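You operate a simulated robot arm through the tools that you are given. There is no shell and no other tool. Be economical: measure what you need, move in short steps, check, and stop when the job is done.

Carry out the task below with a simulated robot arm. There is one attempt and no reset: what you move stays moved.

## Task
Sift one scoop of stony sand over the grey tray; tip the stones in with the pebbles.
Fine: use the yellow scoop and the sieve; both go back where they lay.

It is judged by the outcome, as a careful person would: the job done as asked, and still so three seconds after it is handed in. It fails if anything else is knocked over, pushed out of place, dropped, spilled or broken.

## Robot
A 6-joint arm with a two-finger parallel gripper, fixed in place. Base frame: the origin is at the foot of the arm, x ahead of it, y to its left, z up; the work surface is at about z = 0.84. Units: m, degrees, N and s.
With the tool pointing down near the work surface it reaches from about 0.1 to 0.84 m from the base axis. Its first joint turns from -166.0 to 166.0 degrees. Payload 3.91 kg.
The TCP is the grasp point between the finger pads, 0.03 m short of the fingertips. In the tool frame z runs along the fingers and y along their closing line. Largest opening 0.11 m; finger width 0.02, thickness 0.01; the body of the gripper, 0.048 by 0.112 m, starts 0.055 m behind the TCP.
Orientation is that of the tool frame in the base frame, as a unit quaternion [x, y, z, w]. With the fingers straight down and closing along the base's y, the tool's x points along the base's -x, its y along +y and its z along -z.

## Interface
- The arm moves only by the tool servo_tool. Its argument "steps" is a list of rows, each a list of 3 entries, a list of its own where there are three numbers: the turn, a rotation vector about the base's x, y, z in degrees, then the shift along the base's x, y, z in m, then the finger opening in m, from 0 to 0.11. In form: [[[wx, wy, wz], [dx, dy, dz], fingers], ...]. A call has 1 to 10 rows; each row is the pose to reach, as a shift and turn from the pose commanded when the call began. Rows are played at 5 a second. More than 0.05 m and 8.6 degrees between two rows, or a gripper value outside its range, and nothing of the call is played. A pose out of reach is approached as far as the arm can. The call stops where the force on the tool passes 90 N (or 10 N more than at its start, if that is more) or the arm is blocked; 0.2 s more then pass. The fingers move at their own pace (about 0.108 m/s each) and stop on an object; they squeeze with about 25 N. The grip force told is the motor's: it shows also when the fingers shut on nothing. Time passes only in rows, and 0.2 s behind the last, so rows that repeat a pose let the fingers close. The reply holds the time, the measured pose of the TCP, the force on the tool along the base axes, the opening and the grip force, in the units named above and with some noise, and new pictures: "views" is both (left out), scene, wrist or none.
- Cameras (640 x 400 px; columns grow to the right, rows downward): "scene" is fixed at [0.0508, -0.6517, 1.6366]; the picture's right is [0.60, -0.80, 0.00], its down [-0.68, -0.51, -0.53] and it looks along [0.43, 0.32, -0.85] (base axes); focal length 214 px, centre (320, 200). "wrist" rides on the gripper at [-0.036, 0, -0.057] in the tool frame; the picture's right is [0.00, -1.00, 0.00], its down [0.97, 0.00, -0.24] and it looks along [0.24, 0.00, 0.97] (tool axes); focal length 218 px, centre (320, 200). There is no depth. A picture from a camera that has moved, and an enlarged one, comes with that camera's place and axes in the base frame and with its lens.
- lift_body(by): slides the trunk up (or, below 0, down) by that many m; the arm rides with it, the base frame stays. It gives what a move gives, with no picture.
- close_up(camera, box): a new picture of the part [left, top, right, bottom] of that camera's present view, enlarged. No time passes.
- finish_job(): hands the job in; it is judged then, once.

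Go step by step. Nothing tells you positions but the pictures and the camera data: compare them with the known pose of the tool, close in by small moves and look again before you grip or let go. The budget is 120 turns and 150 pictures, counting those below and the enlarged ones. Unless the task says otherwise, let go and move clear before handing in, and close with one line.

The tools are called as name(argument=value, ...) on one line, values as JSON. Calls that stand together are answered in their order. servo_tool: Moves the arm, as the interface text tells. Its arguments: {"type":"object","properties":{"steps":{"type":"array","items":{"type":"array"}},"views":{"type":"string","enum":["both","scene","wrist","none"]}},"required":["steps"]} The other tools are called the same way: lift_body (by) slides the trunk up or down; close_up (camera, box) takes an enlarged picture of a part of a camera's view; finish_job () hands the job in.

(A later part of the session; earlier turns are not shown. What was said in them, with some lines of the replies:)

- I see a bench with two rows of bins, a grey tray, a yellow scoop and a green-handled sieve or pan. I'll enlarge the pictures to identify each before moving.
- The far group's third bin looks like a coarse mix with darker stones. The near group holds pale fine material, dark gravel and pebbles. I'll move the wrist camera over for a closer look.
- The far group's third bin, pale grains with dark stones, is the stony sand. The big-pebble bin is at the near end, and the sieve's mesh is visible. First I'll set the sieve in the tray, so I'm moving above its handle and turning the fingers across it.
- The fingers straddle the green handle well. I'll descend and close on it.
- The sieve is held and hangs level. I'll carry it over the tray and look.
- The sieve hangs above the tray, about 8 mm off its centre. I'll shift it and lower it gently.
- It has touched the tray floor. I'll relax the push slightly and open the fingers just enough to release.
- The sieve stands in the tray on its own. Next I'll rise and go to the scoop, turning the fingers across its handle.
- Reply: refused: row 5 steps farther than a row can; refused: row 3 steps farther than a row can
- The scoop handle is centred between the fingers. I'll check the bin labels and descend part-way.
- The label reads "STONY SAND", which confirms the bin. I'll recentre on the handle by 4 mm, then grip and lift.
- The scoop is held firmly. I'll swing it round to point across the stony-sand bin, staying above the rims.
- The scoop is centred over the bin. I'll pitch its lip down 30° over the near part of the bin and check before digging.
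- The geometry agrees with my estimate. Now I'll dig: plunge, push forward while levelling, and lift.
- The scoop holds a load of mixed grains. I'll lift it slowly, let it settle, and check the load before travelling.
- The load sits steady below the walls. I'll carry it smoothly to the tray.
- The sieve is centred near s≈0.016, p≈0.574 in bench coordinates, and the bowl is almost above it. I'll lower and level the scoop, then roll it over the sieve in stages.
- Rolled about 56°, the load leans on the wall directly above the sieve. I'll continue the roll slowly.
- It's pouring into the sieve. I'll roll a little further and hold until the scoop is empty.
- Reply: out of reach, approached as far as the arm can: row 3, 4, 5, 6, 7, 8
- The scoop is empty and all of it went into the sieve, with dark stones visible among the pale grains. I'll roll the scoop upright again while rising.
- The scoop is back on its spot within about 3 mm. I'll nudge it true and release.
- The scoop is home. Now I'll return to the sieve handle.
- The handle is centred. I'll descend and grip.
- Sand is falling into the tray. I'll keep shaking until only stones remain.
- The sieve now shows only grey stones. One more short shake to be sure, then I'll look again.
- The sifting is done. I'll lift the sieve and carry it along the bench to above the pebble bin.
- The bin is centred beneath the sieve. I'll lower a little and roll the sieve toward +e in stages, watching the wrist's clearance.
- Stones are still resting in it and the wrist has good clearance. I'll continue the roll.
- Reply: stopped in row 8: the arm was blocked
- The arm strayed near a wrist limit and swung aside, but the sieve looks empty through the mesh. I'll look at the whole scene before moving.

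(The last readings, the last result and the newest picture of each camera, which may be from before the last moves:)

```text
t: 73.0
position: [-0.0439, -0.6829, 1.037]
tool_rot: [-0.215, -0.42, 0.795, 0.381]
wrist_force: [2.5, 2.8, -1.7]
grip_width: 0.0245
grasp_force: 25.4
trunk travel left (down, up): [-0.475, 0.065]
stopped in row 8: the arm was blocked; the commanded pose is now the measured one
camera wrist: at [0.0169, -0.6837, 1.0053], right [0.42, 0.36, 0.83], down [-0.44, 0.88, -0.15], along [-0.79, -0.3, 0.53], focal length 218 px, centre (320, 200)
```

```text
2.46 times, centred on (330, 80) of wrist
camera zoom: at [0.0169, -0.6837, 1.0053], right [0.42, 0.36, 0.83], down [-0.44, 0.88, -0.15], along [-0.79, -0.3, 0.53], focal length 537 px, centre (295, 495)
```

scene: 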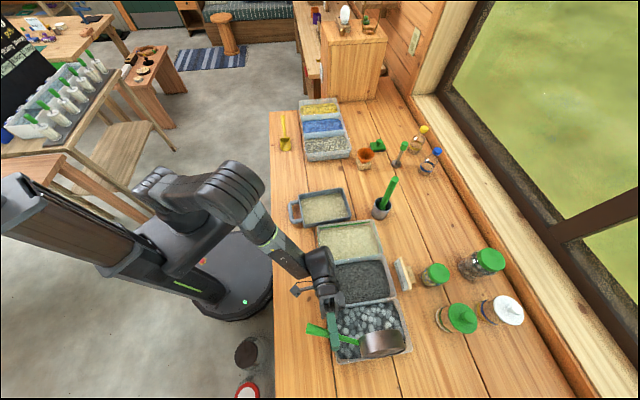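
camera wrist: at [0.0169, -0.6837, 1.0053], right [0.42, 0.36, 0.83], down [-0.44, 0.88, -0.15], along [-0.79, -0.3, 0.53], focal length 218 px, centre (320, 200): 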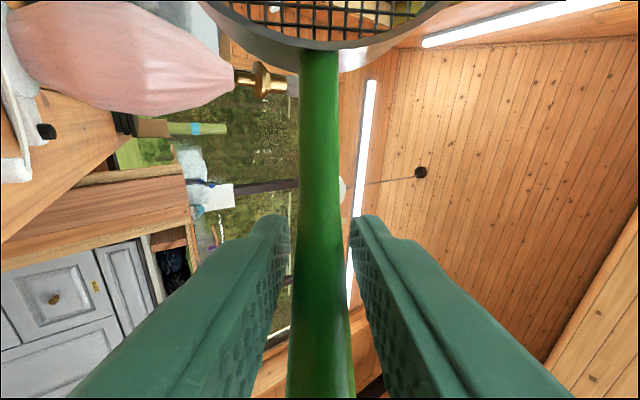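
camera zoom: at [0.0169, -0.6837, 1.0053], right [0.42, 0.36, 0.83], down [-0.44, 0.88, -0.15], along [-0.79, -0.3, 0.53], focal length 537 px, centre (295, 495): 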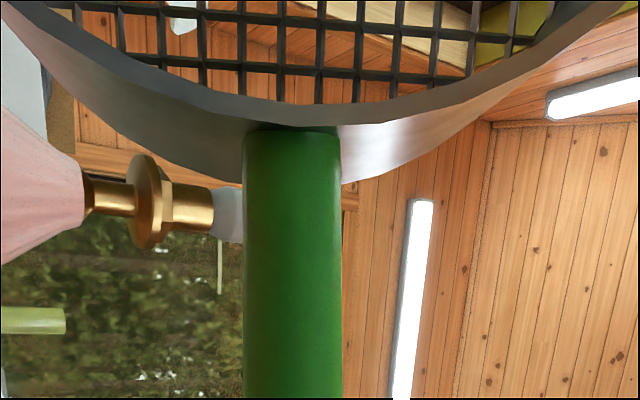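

No stones lie on the bench. The sieve's handle has shifted slightly in the grip. I'll back out along the way I came, to the last good pose.

servo_tool(steps=[[[3, -2.9, 1.5], [0.023, 0.0015, 0.0], 0.0], [[6, -5.8, 3], [0.046, 0.003, 0.0], 0.0], [[9, -8.7, 4.6], [0.068, 0.0045, 0.0], 0.0], [[12, -11.6, 6.1], [0.09, 0.006, 0.0], 0.0], [[15, -14.4, 7.6], [0.1137, 0.007, 0.0], 0.0], [[15, -14.4, 7.6], [0.1137, 0.007, 0.0], 0.0]], views="both")

close_up(camera="scene", box=[240, 240, 480, 400])

```text
t: 73.4
position: [-0.1284, -0.6758, 1.0323]
tool_rot: [-0.236, -0.432, 0.773, 0.4]
wrist_force: [0.5, 1.5, 0.1]
grip_width: 0.0243
grasp_force: 25.1
trunk travel left (down, up): [-0.475, 0.065]
stopped in row 1: the arm was blocked; the commanded pose is now the measured one
camera wrist: at [-0.0664, -0.6779, 1.0029], right [0.41, 0.31, 0.86], down [-0.38, 0.91, -0.14], along [-0.83, -0.27, 0.49], focal length 218 px, centre (320, 200)
```

scene: 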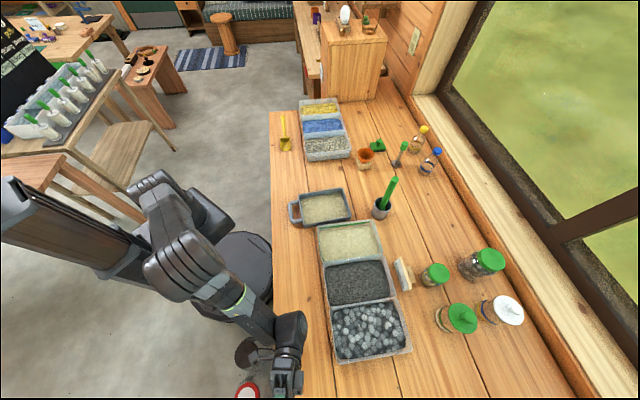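
wrist: 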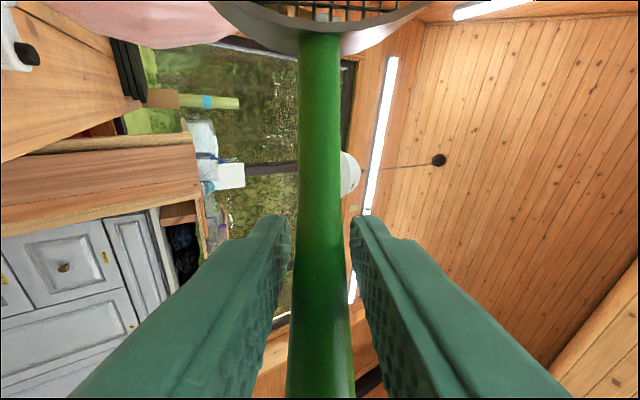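

```text
2.50 times, centred on (360, 320) of scene
camera zoom: at [0.0508, -0.6517, 1.6366], right [0.6, -0.8, 0.0], down [-0.68, -0.51, -0.53], along [0.43, 0.32, -0.85], focal length 536 px, centre (220, -100)
```

zoom: 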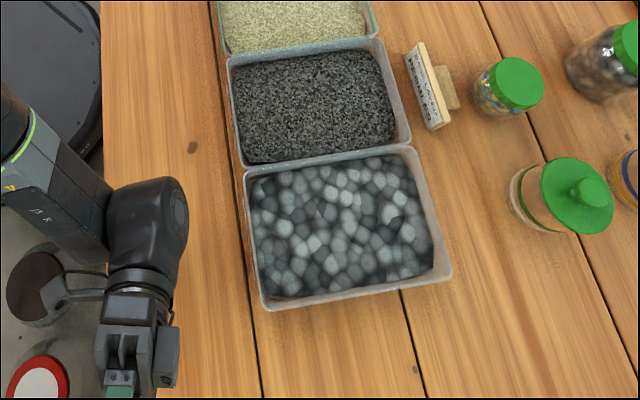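

The arm drifted further the wrong way. I'll hold still for a moment to see whether it settles.

servo_tool(steps=[[[0, 0, 0], [0, 0, 0], 0.0]], views="none")

```text
t: 73.8
position: [-0.0938, -0.6813, 1.0321]
tool_rot: [-0.23, -0.436, 0.778, 0.391]
wrist_force: [0.0, -0.7, -2.3]
grip_width: 0.0241
grasp_force: 25.1
trunk travel left (down, up): [-0.475, 0.065]
```

servo_tool(steps=[[[0, 0, 0], [0, 0, 0], 0.0], [[0, 0, 0], [0, 0, 0], 0.0]], views="none")

```text
t: 74.4
position: [-0.0969, -0.6805, 1.0322]
tool_rot: [-0.229, -0.435, 0.778, 0.392]
wrist_force: [0.1, -0.4, -1.2]
grip_width: 0.0241
grasp_force: 24.9
trunk travel left (down, up): [-0.475, 0.065]
```

It has settled. I'll unroll slowly in small steps first.

servo_tool(steps=[[[1.5, -1.4, 0.7], [0.004, 0, 0.0], 0.0], [[3, -2.9, 1.5], [0.008, 0, 0.0], 0.0], [[4.5, -4.3, 2.2], [0.012, 0.0, 0.0], 0.0], [[6, -5.8, 3], [0.016, 0, 0.0], 0.0]], views="scene")

```text
t: 75.4
position: [-0.0803, -0.6812, 1.0315]
tool_rot: [-0.236, -0.501, 0.751, 0.361]
wrist_force: [0.6, 0.6, -1.2]
grip_width: 0.0243
grasp_force: 24.8
trunk travel left (down, up): [-0.475, 0.065]
```

scene: 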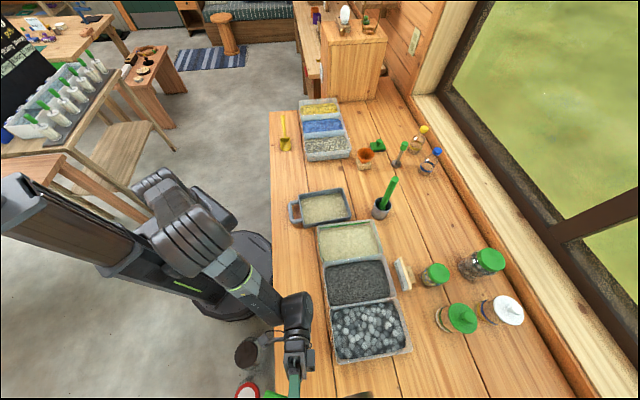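

Unrolling works. I'll move back over the bin the same way.

servo_tool(steps=[[[1.3, -1.5, 1.3], [0.015, 0, 0.0], 0.0], [[2.6, -3, 2.6], [0.03, 0, 0.0], 0.0], [[3.8, -4.3, 3.9], [0.05, 0.0, 0.0], 0.0], [[5, -5.7, 5.2], [0.07, 0, 0.0], 0.0], [[6.3, -7.1, 6.5], [0.09, 0.002, 0.0], 0.0], [[6.3, -7.1, 6.5], [0.11, 0.004, 0.0], 0.0], [[6.3, -7.1, 6.5], [0.13, 0.005, 0.0], 0.0], [[6.3, -7.1, 6.5], [0.145, 0.005, 0.0], 0.0], [[6.3, -7.1, 6.5], [0.145, 0.005, 0.0], 0.0]], views="both")

close_up(camera="scene", box=[280, 270, 440, 370])

```text
t: 77.4
position: [0.0634, -0.6757, 1.0321]
tool_rot: [-0.233, -0.575, 0.725, 0.299]
wrist_force: [0.4, 0.4, -1.2]
grip_width: 0.0242
grasp_force: 24.9
trunk travel left (down, up): [-0.475, 0.065]
camera wrist: at [0.1289, -0.6617, 1.0178], right [0.16, 0.16, 0.97], down [-0.53, 0.85, -0.05], along [-0.83, -0.51, 0.22], focal length 218 px, centre (320, 200)
```

scene: 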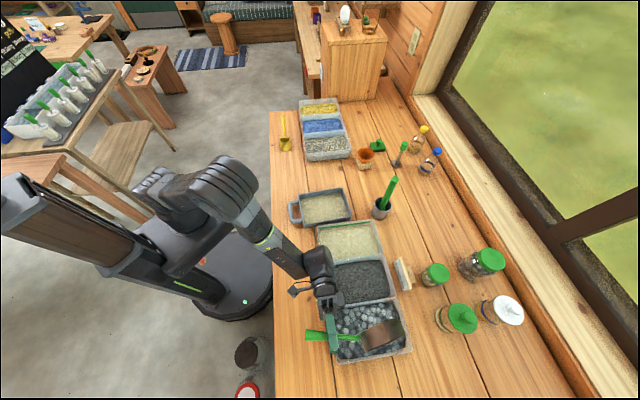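
wrist: 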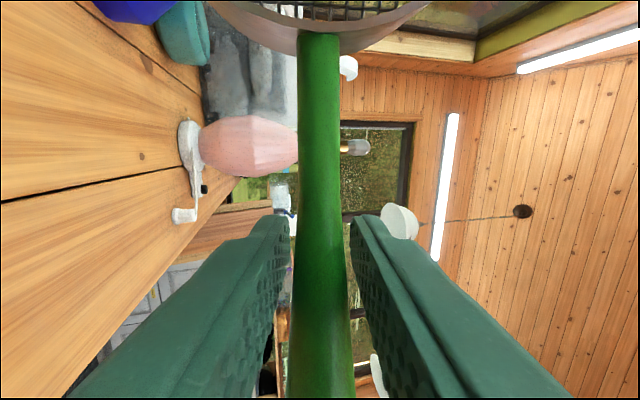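

```text
4.00 times, centred on (360, 320) of scene
camera zoom: at [0.0508, -0.6517, 1.6366], right [0.6, -0.8, 0.0], down [-0.68, -0.51, -0.53], along [0.43, 0.32, -0.85], focal length 858 px, centre (160, -280)
```

zoom: 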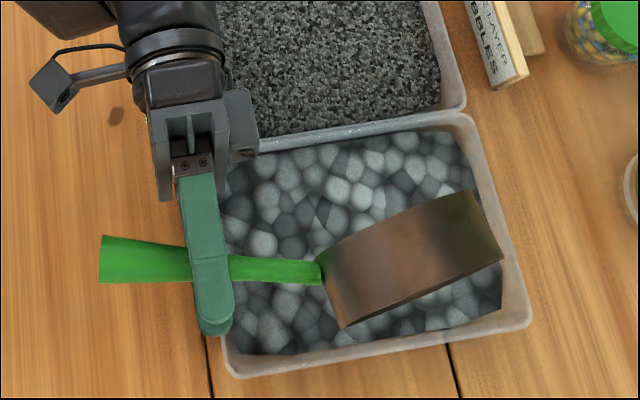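

The sieve is over the bin and appears empty, but it has pivoted in the grip by roughly 15–20°. I'll unroll to upright and inspect.

servo_tool(steps=[[[5, -5, 0], [0, 0, 0.01], 0.0], [[10.5, -10.5, 0], [0, 0, 0.02], 0.0], [[16, -16, 0], [0, 0, 0.03], 0.0], [[21.5, -21.5, 0], [0, 0, 0.03], 0.0], [[27, -27, 0], [0, 0, 0.03], 0.0], [[32.5, -32.5, 0], [0, 0, 0.03], 0.0], [[38, -38, 0], [0, 0, 0.03], 0.0], [[43.5, -43.5, 0], [0, 0, 0.03], 0.0], [[49, -49, 0], [0, 0, 0.03], 0.0], [[54.5, -54.5, 0], [0, 0, 0.03], 0.0]], views="none")

servo_tool(steps=[[[5.5, -5.5, 0], [0, 0, 0], 0.0], [[11, -11, 0], [0, 0, 0], 0.0], [[15, -15, 0], [0.0, 0.0, 0], 0.0], [[18.5, -18.5, 0], [0, 0, 0], 0.0], [[18.5, -18.5, 0], [0, 0, 0], 0.0]], views="both")

close_up(camera="scene", box=[280, 270, 440, 370])

```text
t: 79.6
position: [0.0649, -0.676, 1.0614]
tool_rot: [0.371, 0.901, -0.21, -0.083]
wrist_force: [0.2, -0.5, -1.5]
grip_width: 0.0243
grasp_force: 25.3
trunk travel left (down, up): [-0.475, 0.065]
```

```text
t: 80.8
position: [0.0652, -0.6772, 1.061]
tool_rot: [0.382, 0.924, -0.001, 0.004]
wrist_force: [0.7, 0.4, -2.2]
grip_width: 0.0243
grasp_force: 24.8
trunk travel left (down, up): [-0.475, 0.065]
camera wrist: at [0.0899, -0.702, 1.1185], right [-0.71, -0.71, 0.0], down [-0.69, 0.69, 0.23], along [-0.16, 0.16, -0.97], focal length 218 px, centre (320, 200)
```

scene: 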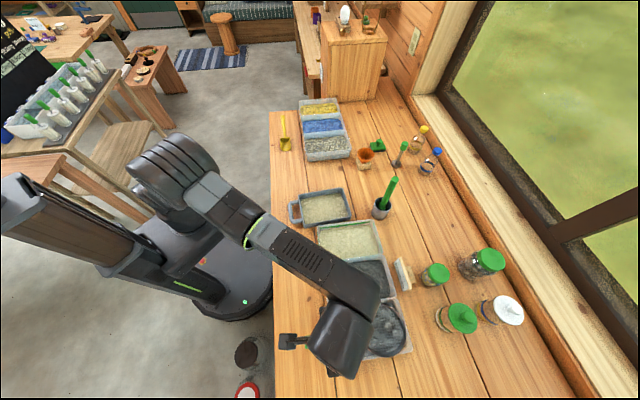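
wrist: 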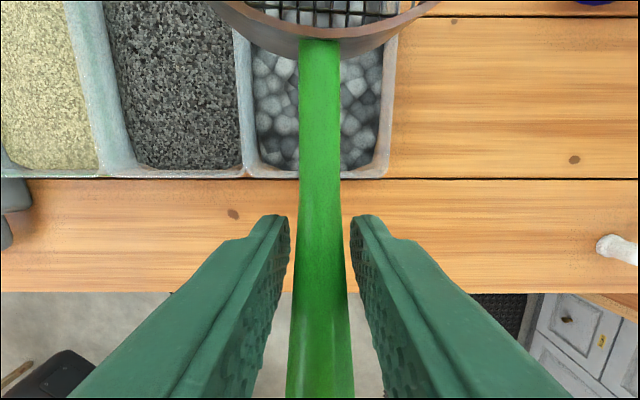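

```text
4.00 times, centred on (360, 320) of scene
camera zoom: at [0.0508, -0.6517, 1.6366], right [0.6, -0.8, 0.0], down [-0.68, -0.51, -0.53], along [0.43, 0.32, -0.85], focal length 858 px, centre (160, -280)
```

zoom: 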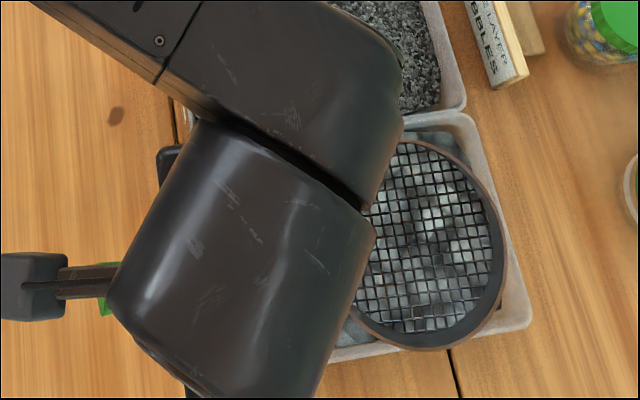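

The sieve is empty, with the pebbles visible through the mesh. I'll carry it back along the bench and pitch the tool about 15° to level it.

servo_tool(steps=[[[0, 0, 0], [0.01, 0.01, 0], 0.0], [[0, 0, 0], [0.03, 0.03, 0], 0.0], [[0, 0, 0], [0.055, 0.055, 0], 0.0], [[0, 0, 0], [0.08, 0.08, 0], 0.0], [[0, 0, 0], [0.105, 0.105, 0], 0.0], [[0, 0, 0], [0.13, 0.13, 0], 0.0], [[0, 0, 0], [0.155, 0.155, 0], 0.0], [[0, 0, 0], [0.18, 0.18, 0], 0.0], [[0, 0, 0], [0.205, 0.205, 0], 0.0], [[0, 0, 0], [0.23, 0.23, 0], 0.0]], views="none")

servo_tool(steps=[[[2, 2, 0], [0.025, 0.025, 0], 0.0], [[4, 4, 0], [0.05, 0.05, 0], 0.0], [[6, 6, 0], [0.075, 0.075, 0], 0.0], [[8, 8, 0], [0.1, 0.1, 0], 0.0], [[10.6, 10.6, 0], [0.125, 0.125, 0], 0.0], [[10.6, 10.6, 0], [0.15, 0.15, 0], 0.0], [[10.6, 10.6, 0], [0.175, 0.175, 0], 0.0], [[10.6, 10.6, 0], [0.2, 0.2, 0], 0.0], [[10.6, 10.6, 0], [0.22, 0.22, 0], 0.0], [[10.6, 10.6, 0], [0.2325, 0.2334, 0], 0.0]], views="none")

servo_tool(steps=[[[0, 0, 0], [0, 0, -0.04], 0.0], [[0, 0, 0], [0, 0, -0.08], 0.0], [[0, 0, 0], [0, 0, -0.12], 0.0], [[0, 0, 0], [0, 0, -0.14], 0.0], [[0, 0, 0], [0, 0, -0.14], 0.0]], views="both")

close_up(camera="scene", box=[260, 90, 420, 190])

```text
t: 83.0
position: [0.294, -0.4443, 1.0626]
tool_rot: [0.382, 0.924, -0.002, 0.004]
wrist_force: [-0.5, 0.0, -1.9]
grip_width: 0.0245
grasp_force: 25.5
trunk travel left (down, up): [-0.475, 0.065]
```

```text
t: 85.2
position: [0.5271, -0.2122, 1.0621]
tool_rot: [0.38, 0.917, 0.048, -0.116]
wrist_force: [-0.2, 0.6, -1.9]
grip_width: 0.0241
grasp_force: 25.2
trunk travel left (down, up): [-0.475, 0.065]
```

```text
t: 86.4
position: [0.5257, -0.2131, 0.92]
tool_rot: [0.379, 0.917, 0.048, -0.117]
wrist_force: [-0.5, 0.2, -0.8]
grip_width: 0.0242
grasp_force: 24.3
trunk travel left (down, up): [-0.475, 0.065]
camera wrist: at [0.5612, -0.2483, 0.966], right [-0.71, -0.71, 0.0], down [-0.62, 0.62, 0.47], along [-0.34, 0.34, -0.88], focal length 218 px, centre (320, 200)
```

scene: 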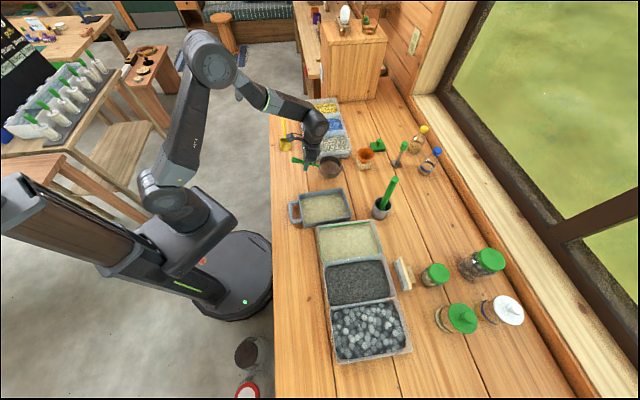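
wrist: 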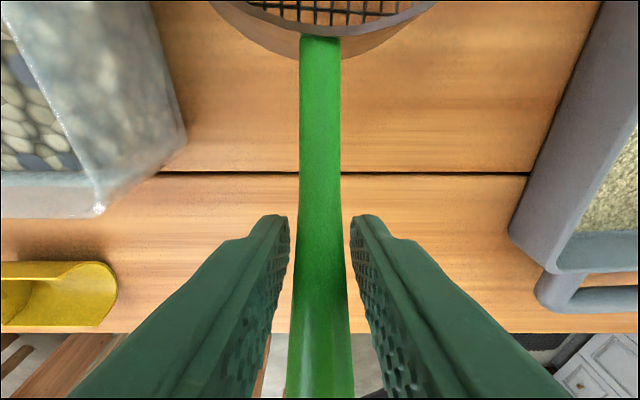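

```text
4.00 times, centred on (340, 140) of scene
camera zoom: at [0.0508, -0.6517, 1.6366], right [0.6, -0.8, 0.0], down [-0.68, -0.51, -0.53], along [0.43, 0.32, -0.85], focal length 858 px, centre (240, 440)
```

zoom: 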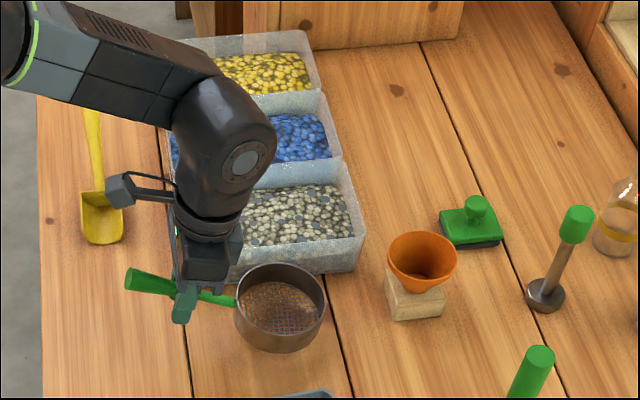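

The sieve lines up with its original outline. I'll lower it gently to contact.

servo_tool(steps=[[[0, 0, 0], [0.001, -0.001, -0.015], 0.0], [[0, 0, 0], [0.001, -0.001, -0.024], 0.0], [[0, 0, 0], [0.001, -0.001, -0.028], 0.0], [[0, 0, 0], [0.001, -0.001, -0.028], 0.0]], views="none")

close_up(camera="scene", box=[280, 130, 360, 180])

```text
t: 87.4
position: [0.5271, -0.2138, 0.8942]
tool_rot: [0.379, 0.917, 0.048, -0.115]
wrist_force: [-0.9, 0.8, 5.1]
grip_width: 0.0242
grasp_force: 24.9
trunk travel left (down, up): [-0.475, 0.065]
```

```text
8.00 times, centred on (320, 155) of scene
camera zoom: at [0.0508, -0.6517, 1.6366], right [0.6, -0.8, 0.0], down [-0.68, -0.51, -0.53], along [0.43, 0.32, -0.85], focal length 1716 px, centre (320, 560)
```

zoom: 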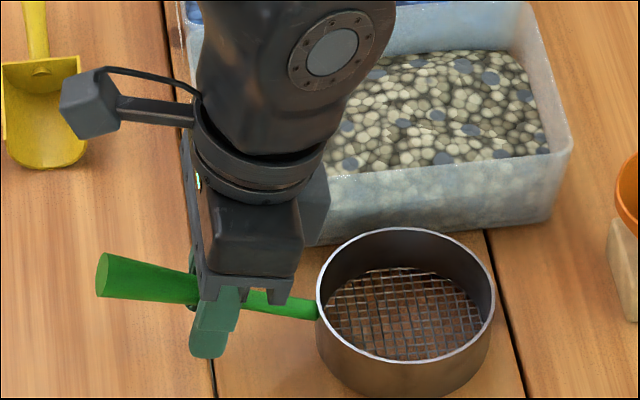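

servo_tool(steps=[[[-0.7, -0.7, 0], [0, 0, -0.001], 0.0], [[-1.4, -1.4, 0], [0, 0, -0.003], 0.0], [[-1.4, -1.4, 0], [0, 0, -0.003], 0.0]], views="none")

```text
t: 88.2
position: [0.5277, -0.2133, 0.8895]
tool_rot: [0.379, 0.919, 0.042, -0.101]
wrist_force: [-0.4, 0.6, -1.3]
grip_width: 0.0243
grasp_force: 24.9
trunk travel left (down, up): [-0.475, 0.065]
```

servo_tool(steps=[[[0, 0, 0], [0, 0, -0.001], 0.0], [[0, 0, 0], [0, 0, -0.0015], 0.0], [[0, 0, 0], [0, 0, -0.0015], 0.02], [[0, 0, 0], [0, 0, -0.0015], 0.04], [[0, 0, 0], [0, 0, -0.0015], 0.05], [[0, 0, 0], [0, 0, -0.0015], 0.05]], views="wrist")

close_up(camera="scene", box=[280, 130, 360, 180])

```text
t: 89.6
position: [0.528, -0.2139, 0.8887]
tool_rot: [0.379, 0.919, 0.041, -0.1]
wrist_force: [-0.1, -0.3, 0.2]
grip_width: 0.0504
grasp_force: 0.0
trunk travel left (down, up): [-0.475, 0.065]
camera wrist: at [0.5621, -0.2478, 0.936], right [-0.71, -0.71, 0.0], down [-0.63, 0.63, 0.44], along [-0.32, 0.31, -0.9], focal length 218 px, centre (320, 200)
```

wrist: 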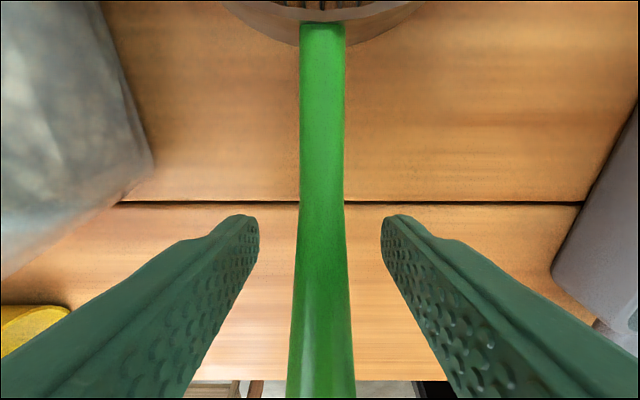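

```text
8.00 times, centred on (320, 155) of scene
camera zoom: at [0.0508, -0.6517, 1.6366], right [0.6, -0.8, 0.0], down [-0.68, -0.51, -0.53], along [0.43, 0.32, -0.85], focal length 1716 px, centre (320, 560)
```

zoom: 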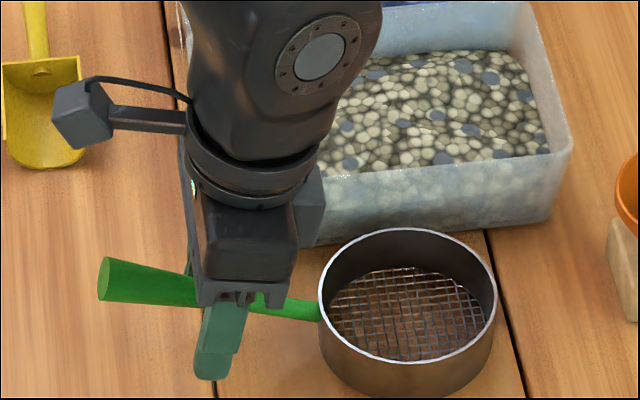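

It's released and stands flat. I'll rise clear and compare with the original picture.

servo_tool(steps=[[[0, 0, 0], [0.004, -0.004, 0.03], 0.05], [[0, 0, 0], [0.008, -0.008, 0.06], 0.05], [[0, 0, 0], [0.008, -0.008, 0.1], 0.05], [[-4, -4, 0], [-0.01, 0.01, 0.14], 0.05], [[-9, -9, 0], [-0.04, 0.04, 0.17], 0.06], [[-9, -9, 0], [-0.07, 0.07, 0.2], 0.06], [[-9, -9, 0], [-0.1, 0.1, 0.23], 0.06], [[-9, -9, 0], [-0.13, 0.13, 0.26], 0.06]], views="scene")

close_up(camera="scene", box=[260, 90, 420, 190])

close_up(camera="scene", box=[270, 180, 430, 280])

close_up(camera="scene", box=[300, 270, 460, 370])

```text
refused: row 5 steps farther than a row can; nothing moved
```

```text
4.00 times, centred on (340, 140) of scene
camera zoom: at [0.0508, -0.6517, 1.6366], right [0.6, -0.8, 0.0], down [-0.68, -0.51, -0.53], along [0.43, 0.32, -0.85], focal length 858 px, centre (240, 440)
```

zoom: 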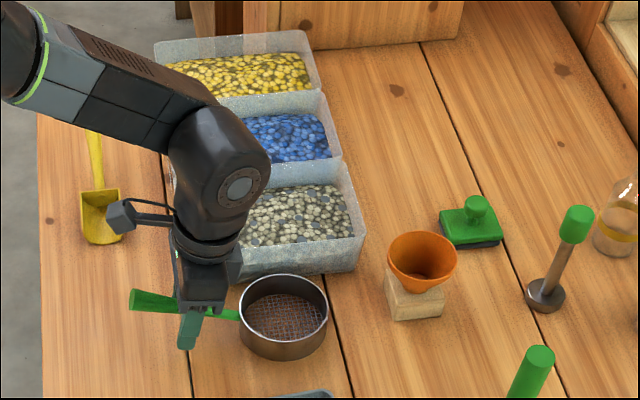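

```text
4.00 times, centred on (350, 230) of scene
camera zoom: at [0.0508, -0.6517, 1.6366], right [0.6, -0.8, 0.0], down [-0.68, -0.51, -0.53], along [0.43, 0.32, -0.85], focal length 858 px, centre (200, 80)
```

zoom: 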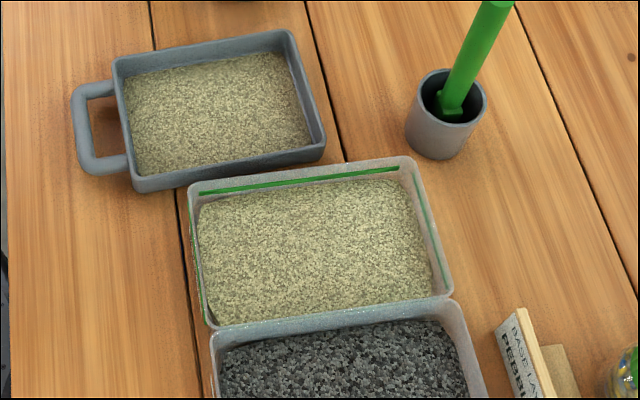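

```text
4.00 times, centred on (380, 320) of scene
camera zoom: at [0.0508, -0.6517, 1.6366], right [0.6, -0.8, 0.0], down [-0.68, -0.51, -0.53], along [0.43, 0.32, -0.85], focal length 858 px, centre (80, -280)
```

zoom: 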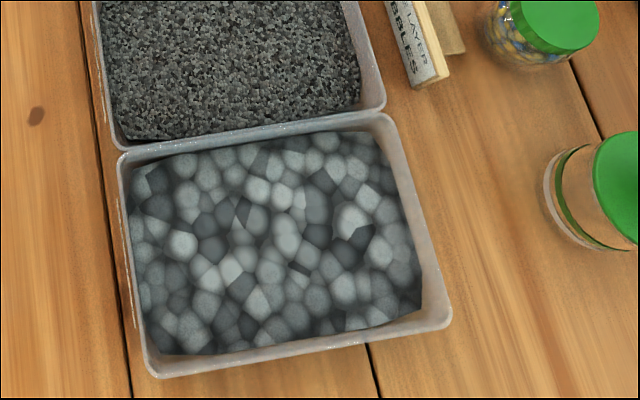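

The tray holds only clean sand, the stones are in with the pebbles, and the sieve is within about 5 mm of where it lay. I'll withdraw clear.

servo_tool(steps=[[[0, 0, 0], [0.003, -0.003, 0.03], 0.05], [[0, 0, 0], [0.006, -0.006, 0.06], 0.05], [[0, 0, 0], [0.006, -0.006, 0.1], 0.05], [[-3, -3, 0], [-0.005, 0.005, 0.13], 0.05], [[-6, -6, 0], [-0.025, 0.025, 0.15], 0.06], [[-9, -9, 0], [-0.05, 0.05, 0.17], 0.06], [[-9, -9, 0], [-0.075, 0.075, 0.19], 0.06], [[-9, -9, 0], [-0.1, 0.1, 0.21], 0.06], [[-9, -9, 0], [-0.1, 0.1, 0.21], 0.06]], views="scene")

close_up(camera="scene", box=[260, 90, 420, 190])

```text
t: 91.6
position: [0.4286, -0.1132, 1.0995]
tool_rot: [0.382, 0.924, -0.001, 0.001]
wrist_force: [0.0, -0.3, 0.3]
grip_width: 0.0602
grasp_force: 0.0
trunk travel left (down, up): [-0.475, 0.065]
```

scene: 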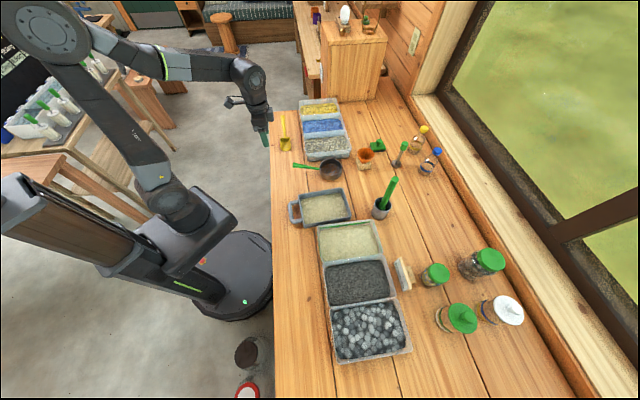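

```text
4.00 times, centred on (340, 140) of scene
camera zoom: at [0.0508, -0.6517, 1.6366], right [0.6, -0.8, 0.0], down [-0.68, -0.51, -0.53], along [0.43, 0.32, -0.85], focal length 858 px, centre (240, 440)
```

zoom: 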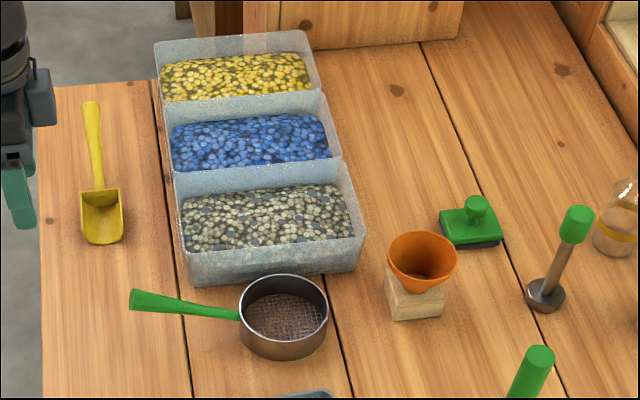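

The sieve and scoop are back in their places, nothing else looks disturbed and the arm is clear, so I'm handing in.

finish_job()

```text
The job is handed in.
```

I sifted one scoop of stony sand over the grey tray and tipped the stones in with the pebbles. The scoop is back where it lay and the sieve is about 5 mm off its spot; I saw no spills in the pictures.
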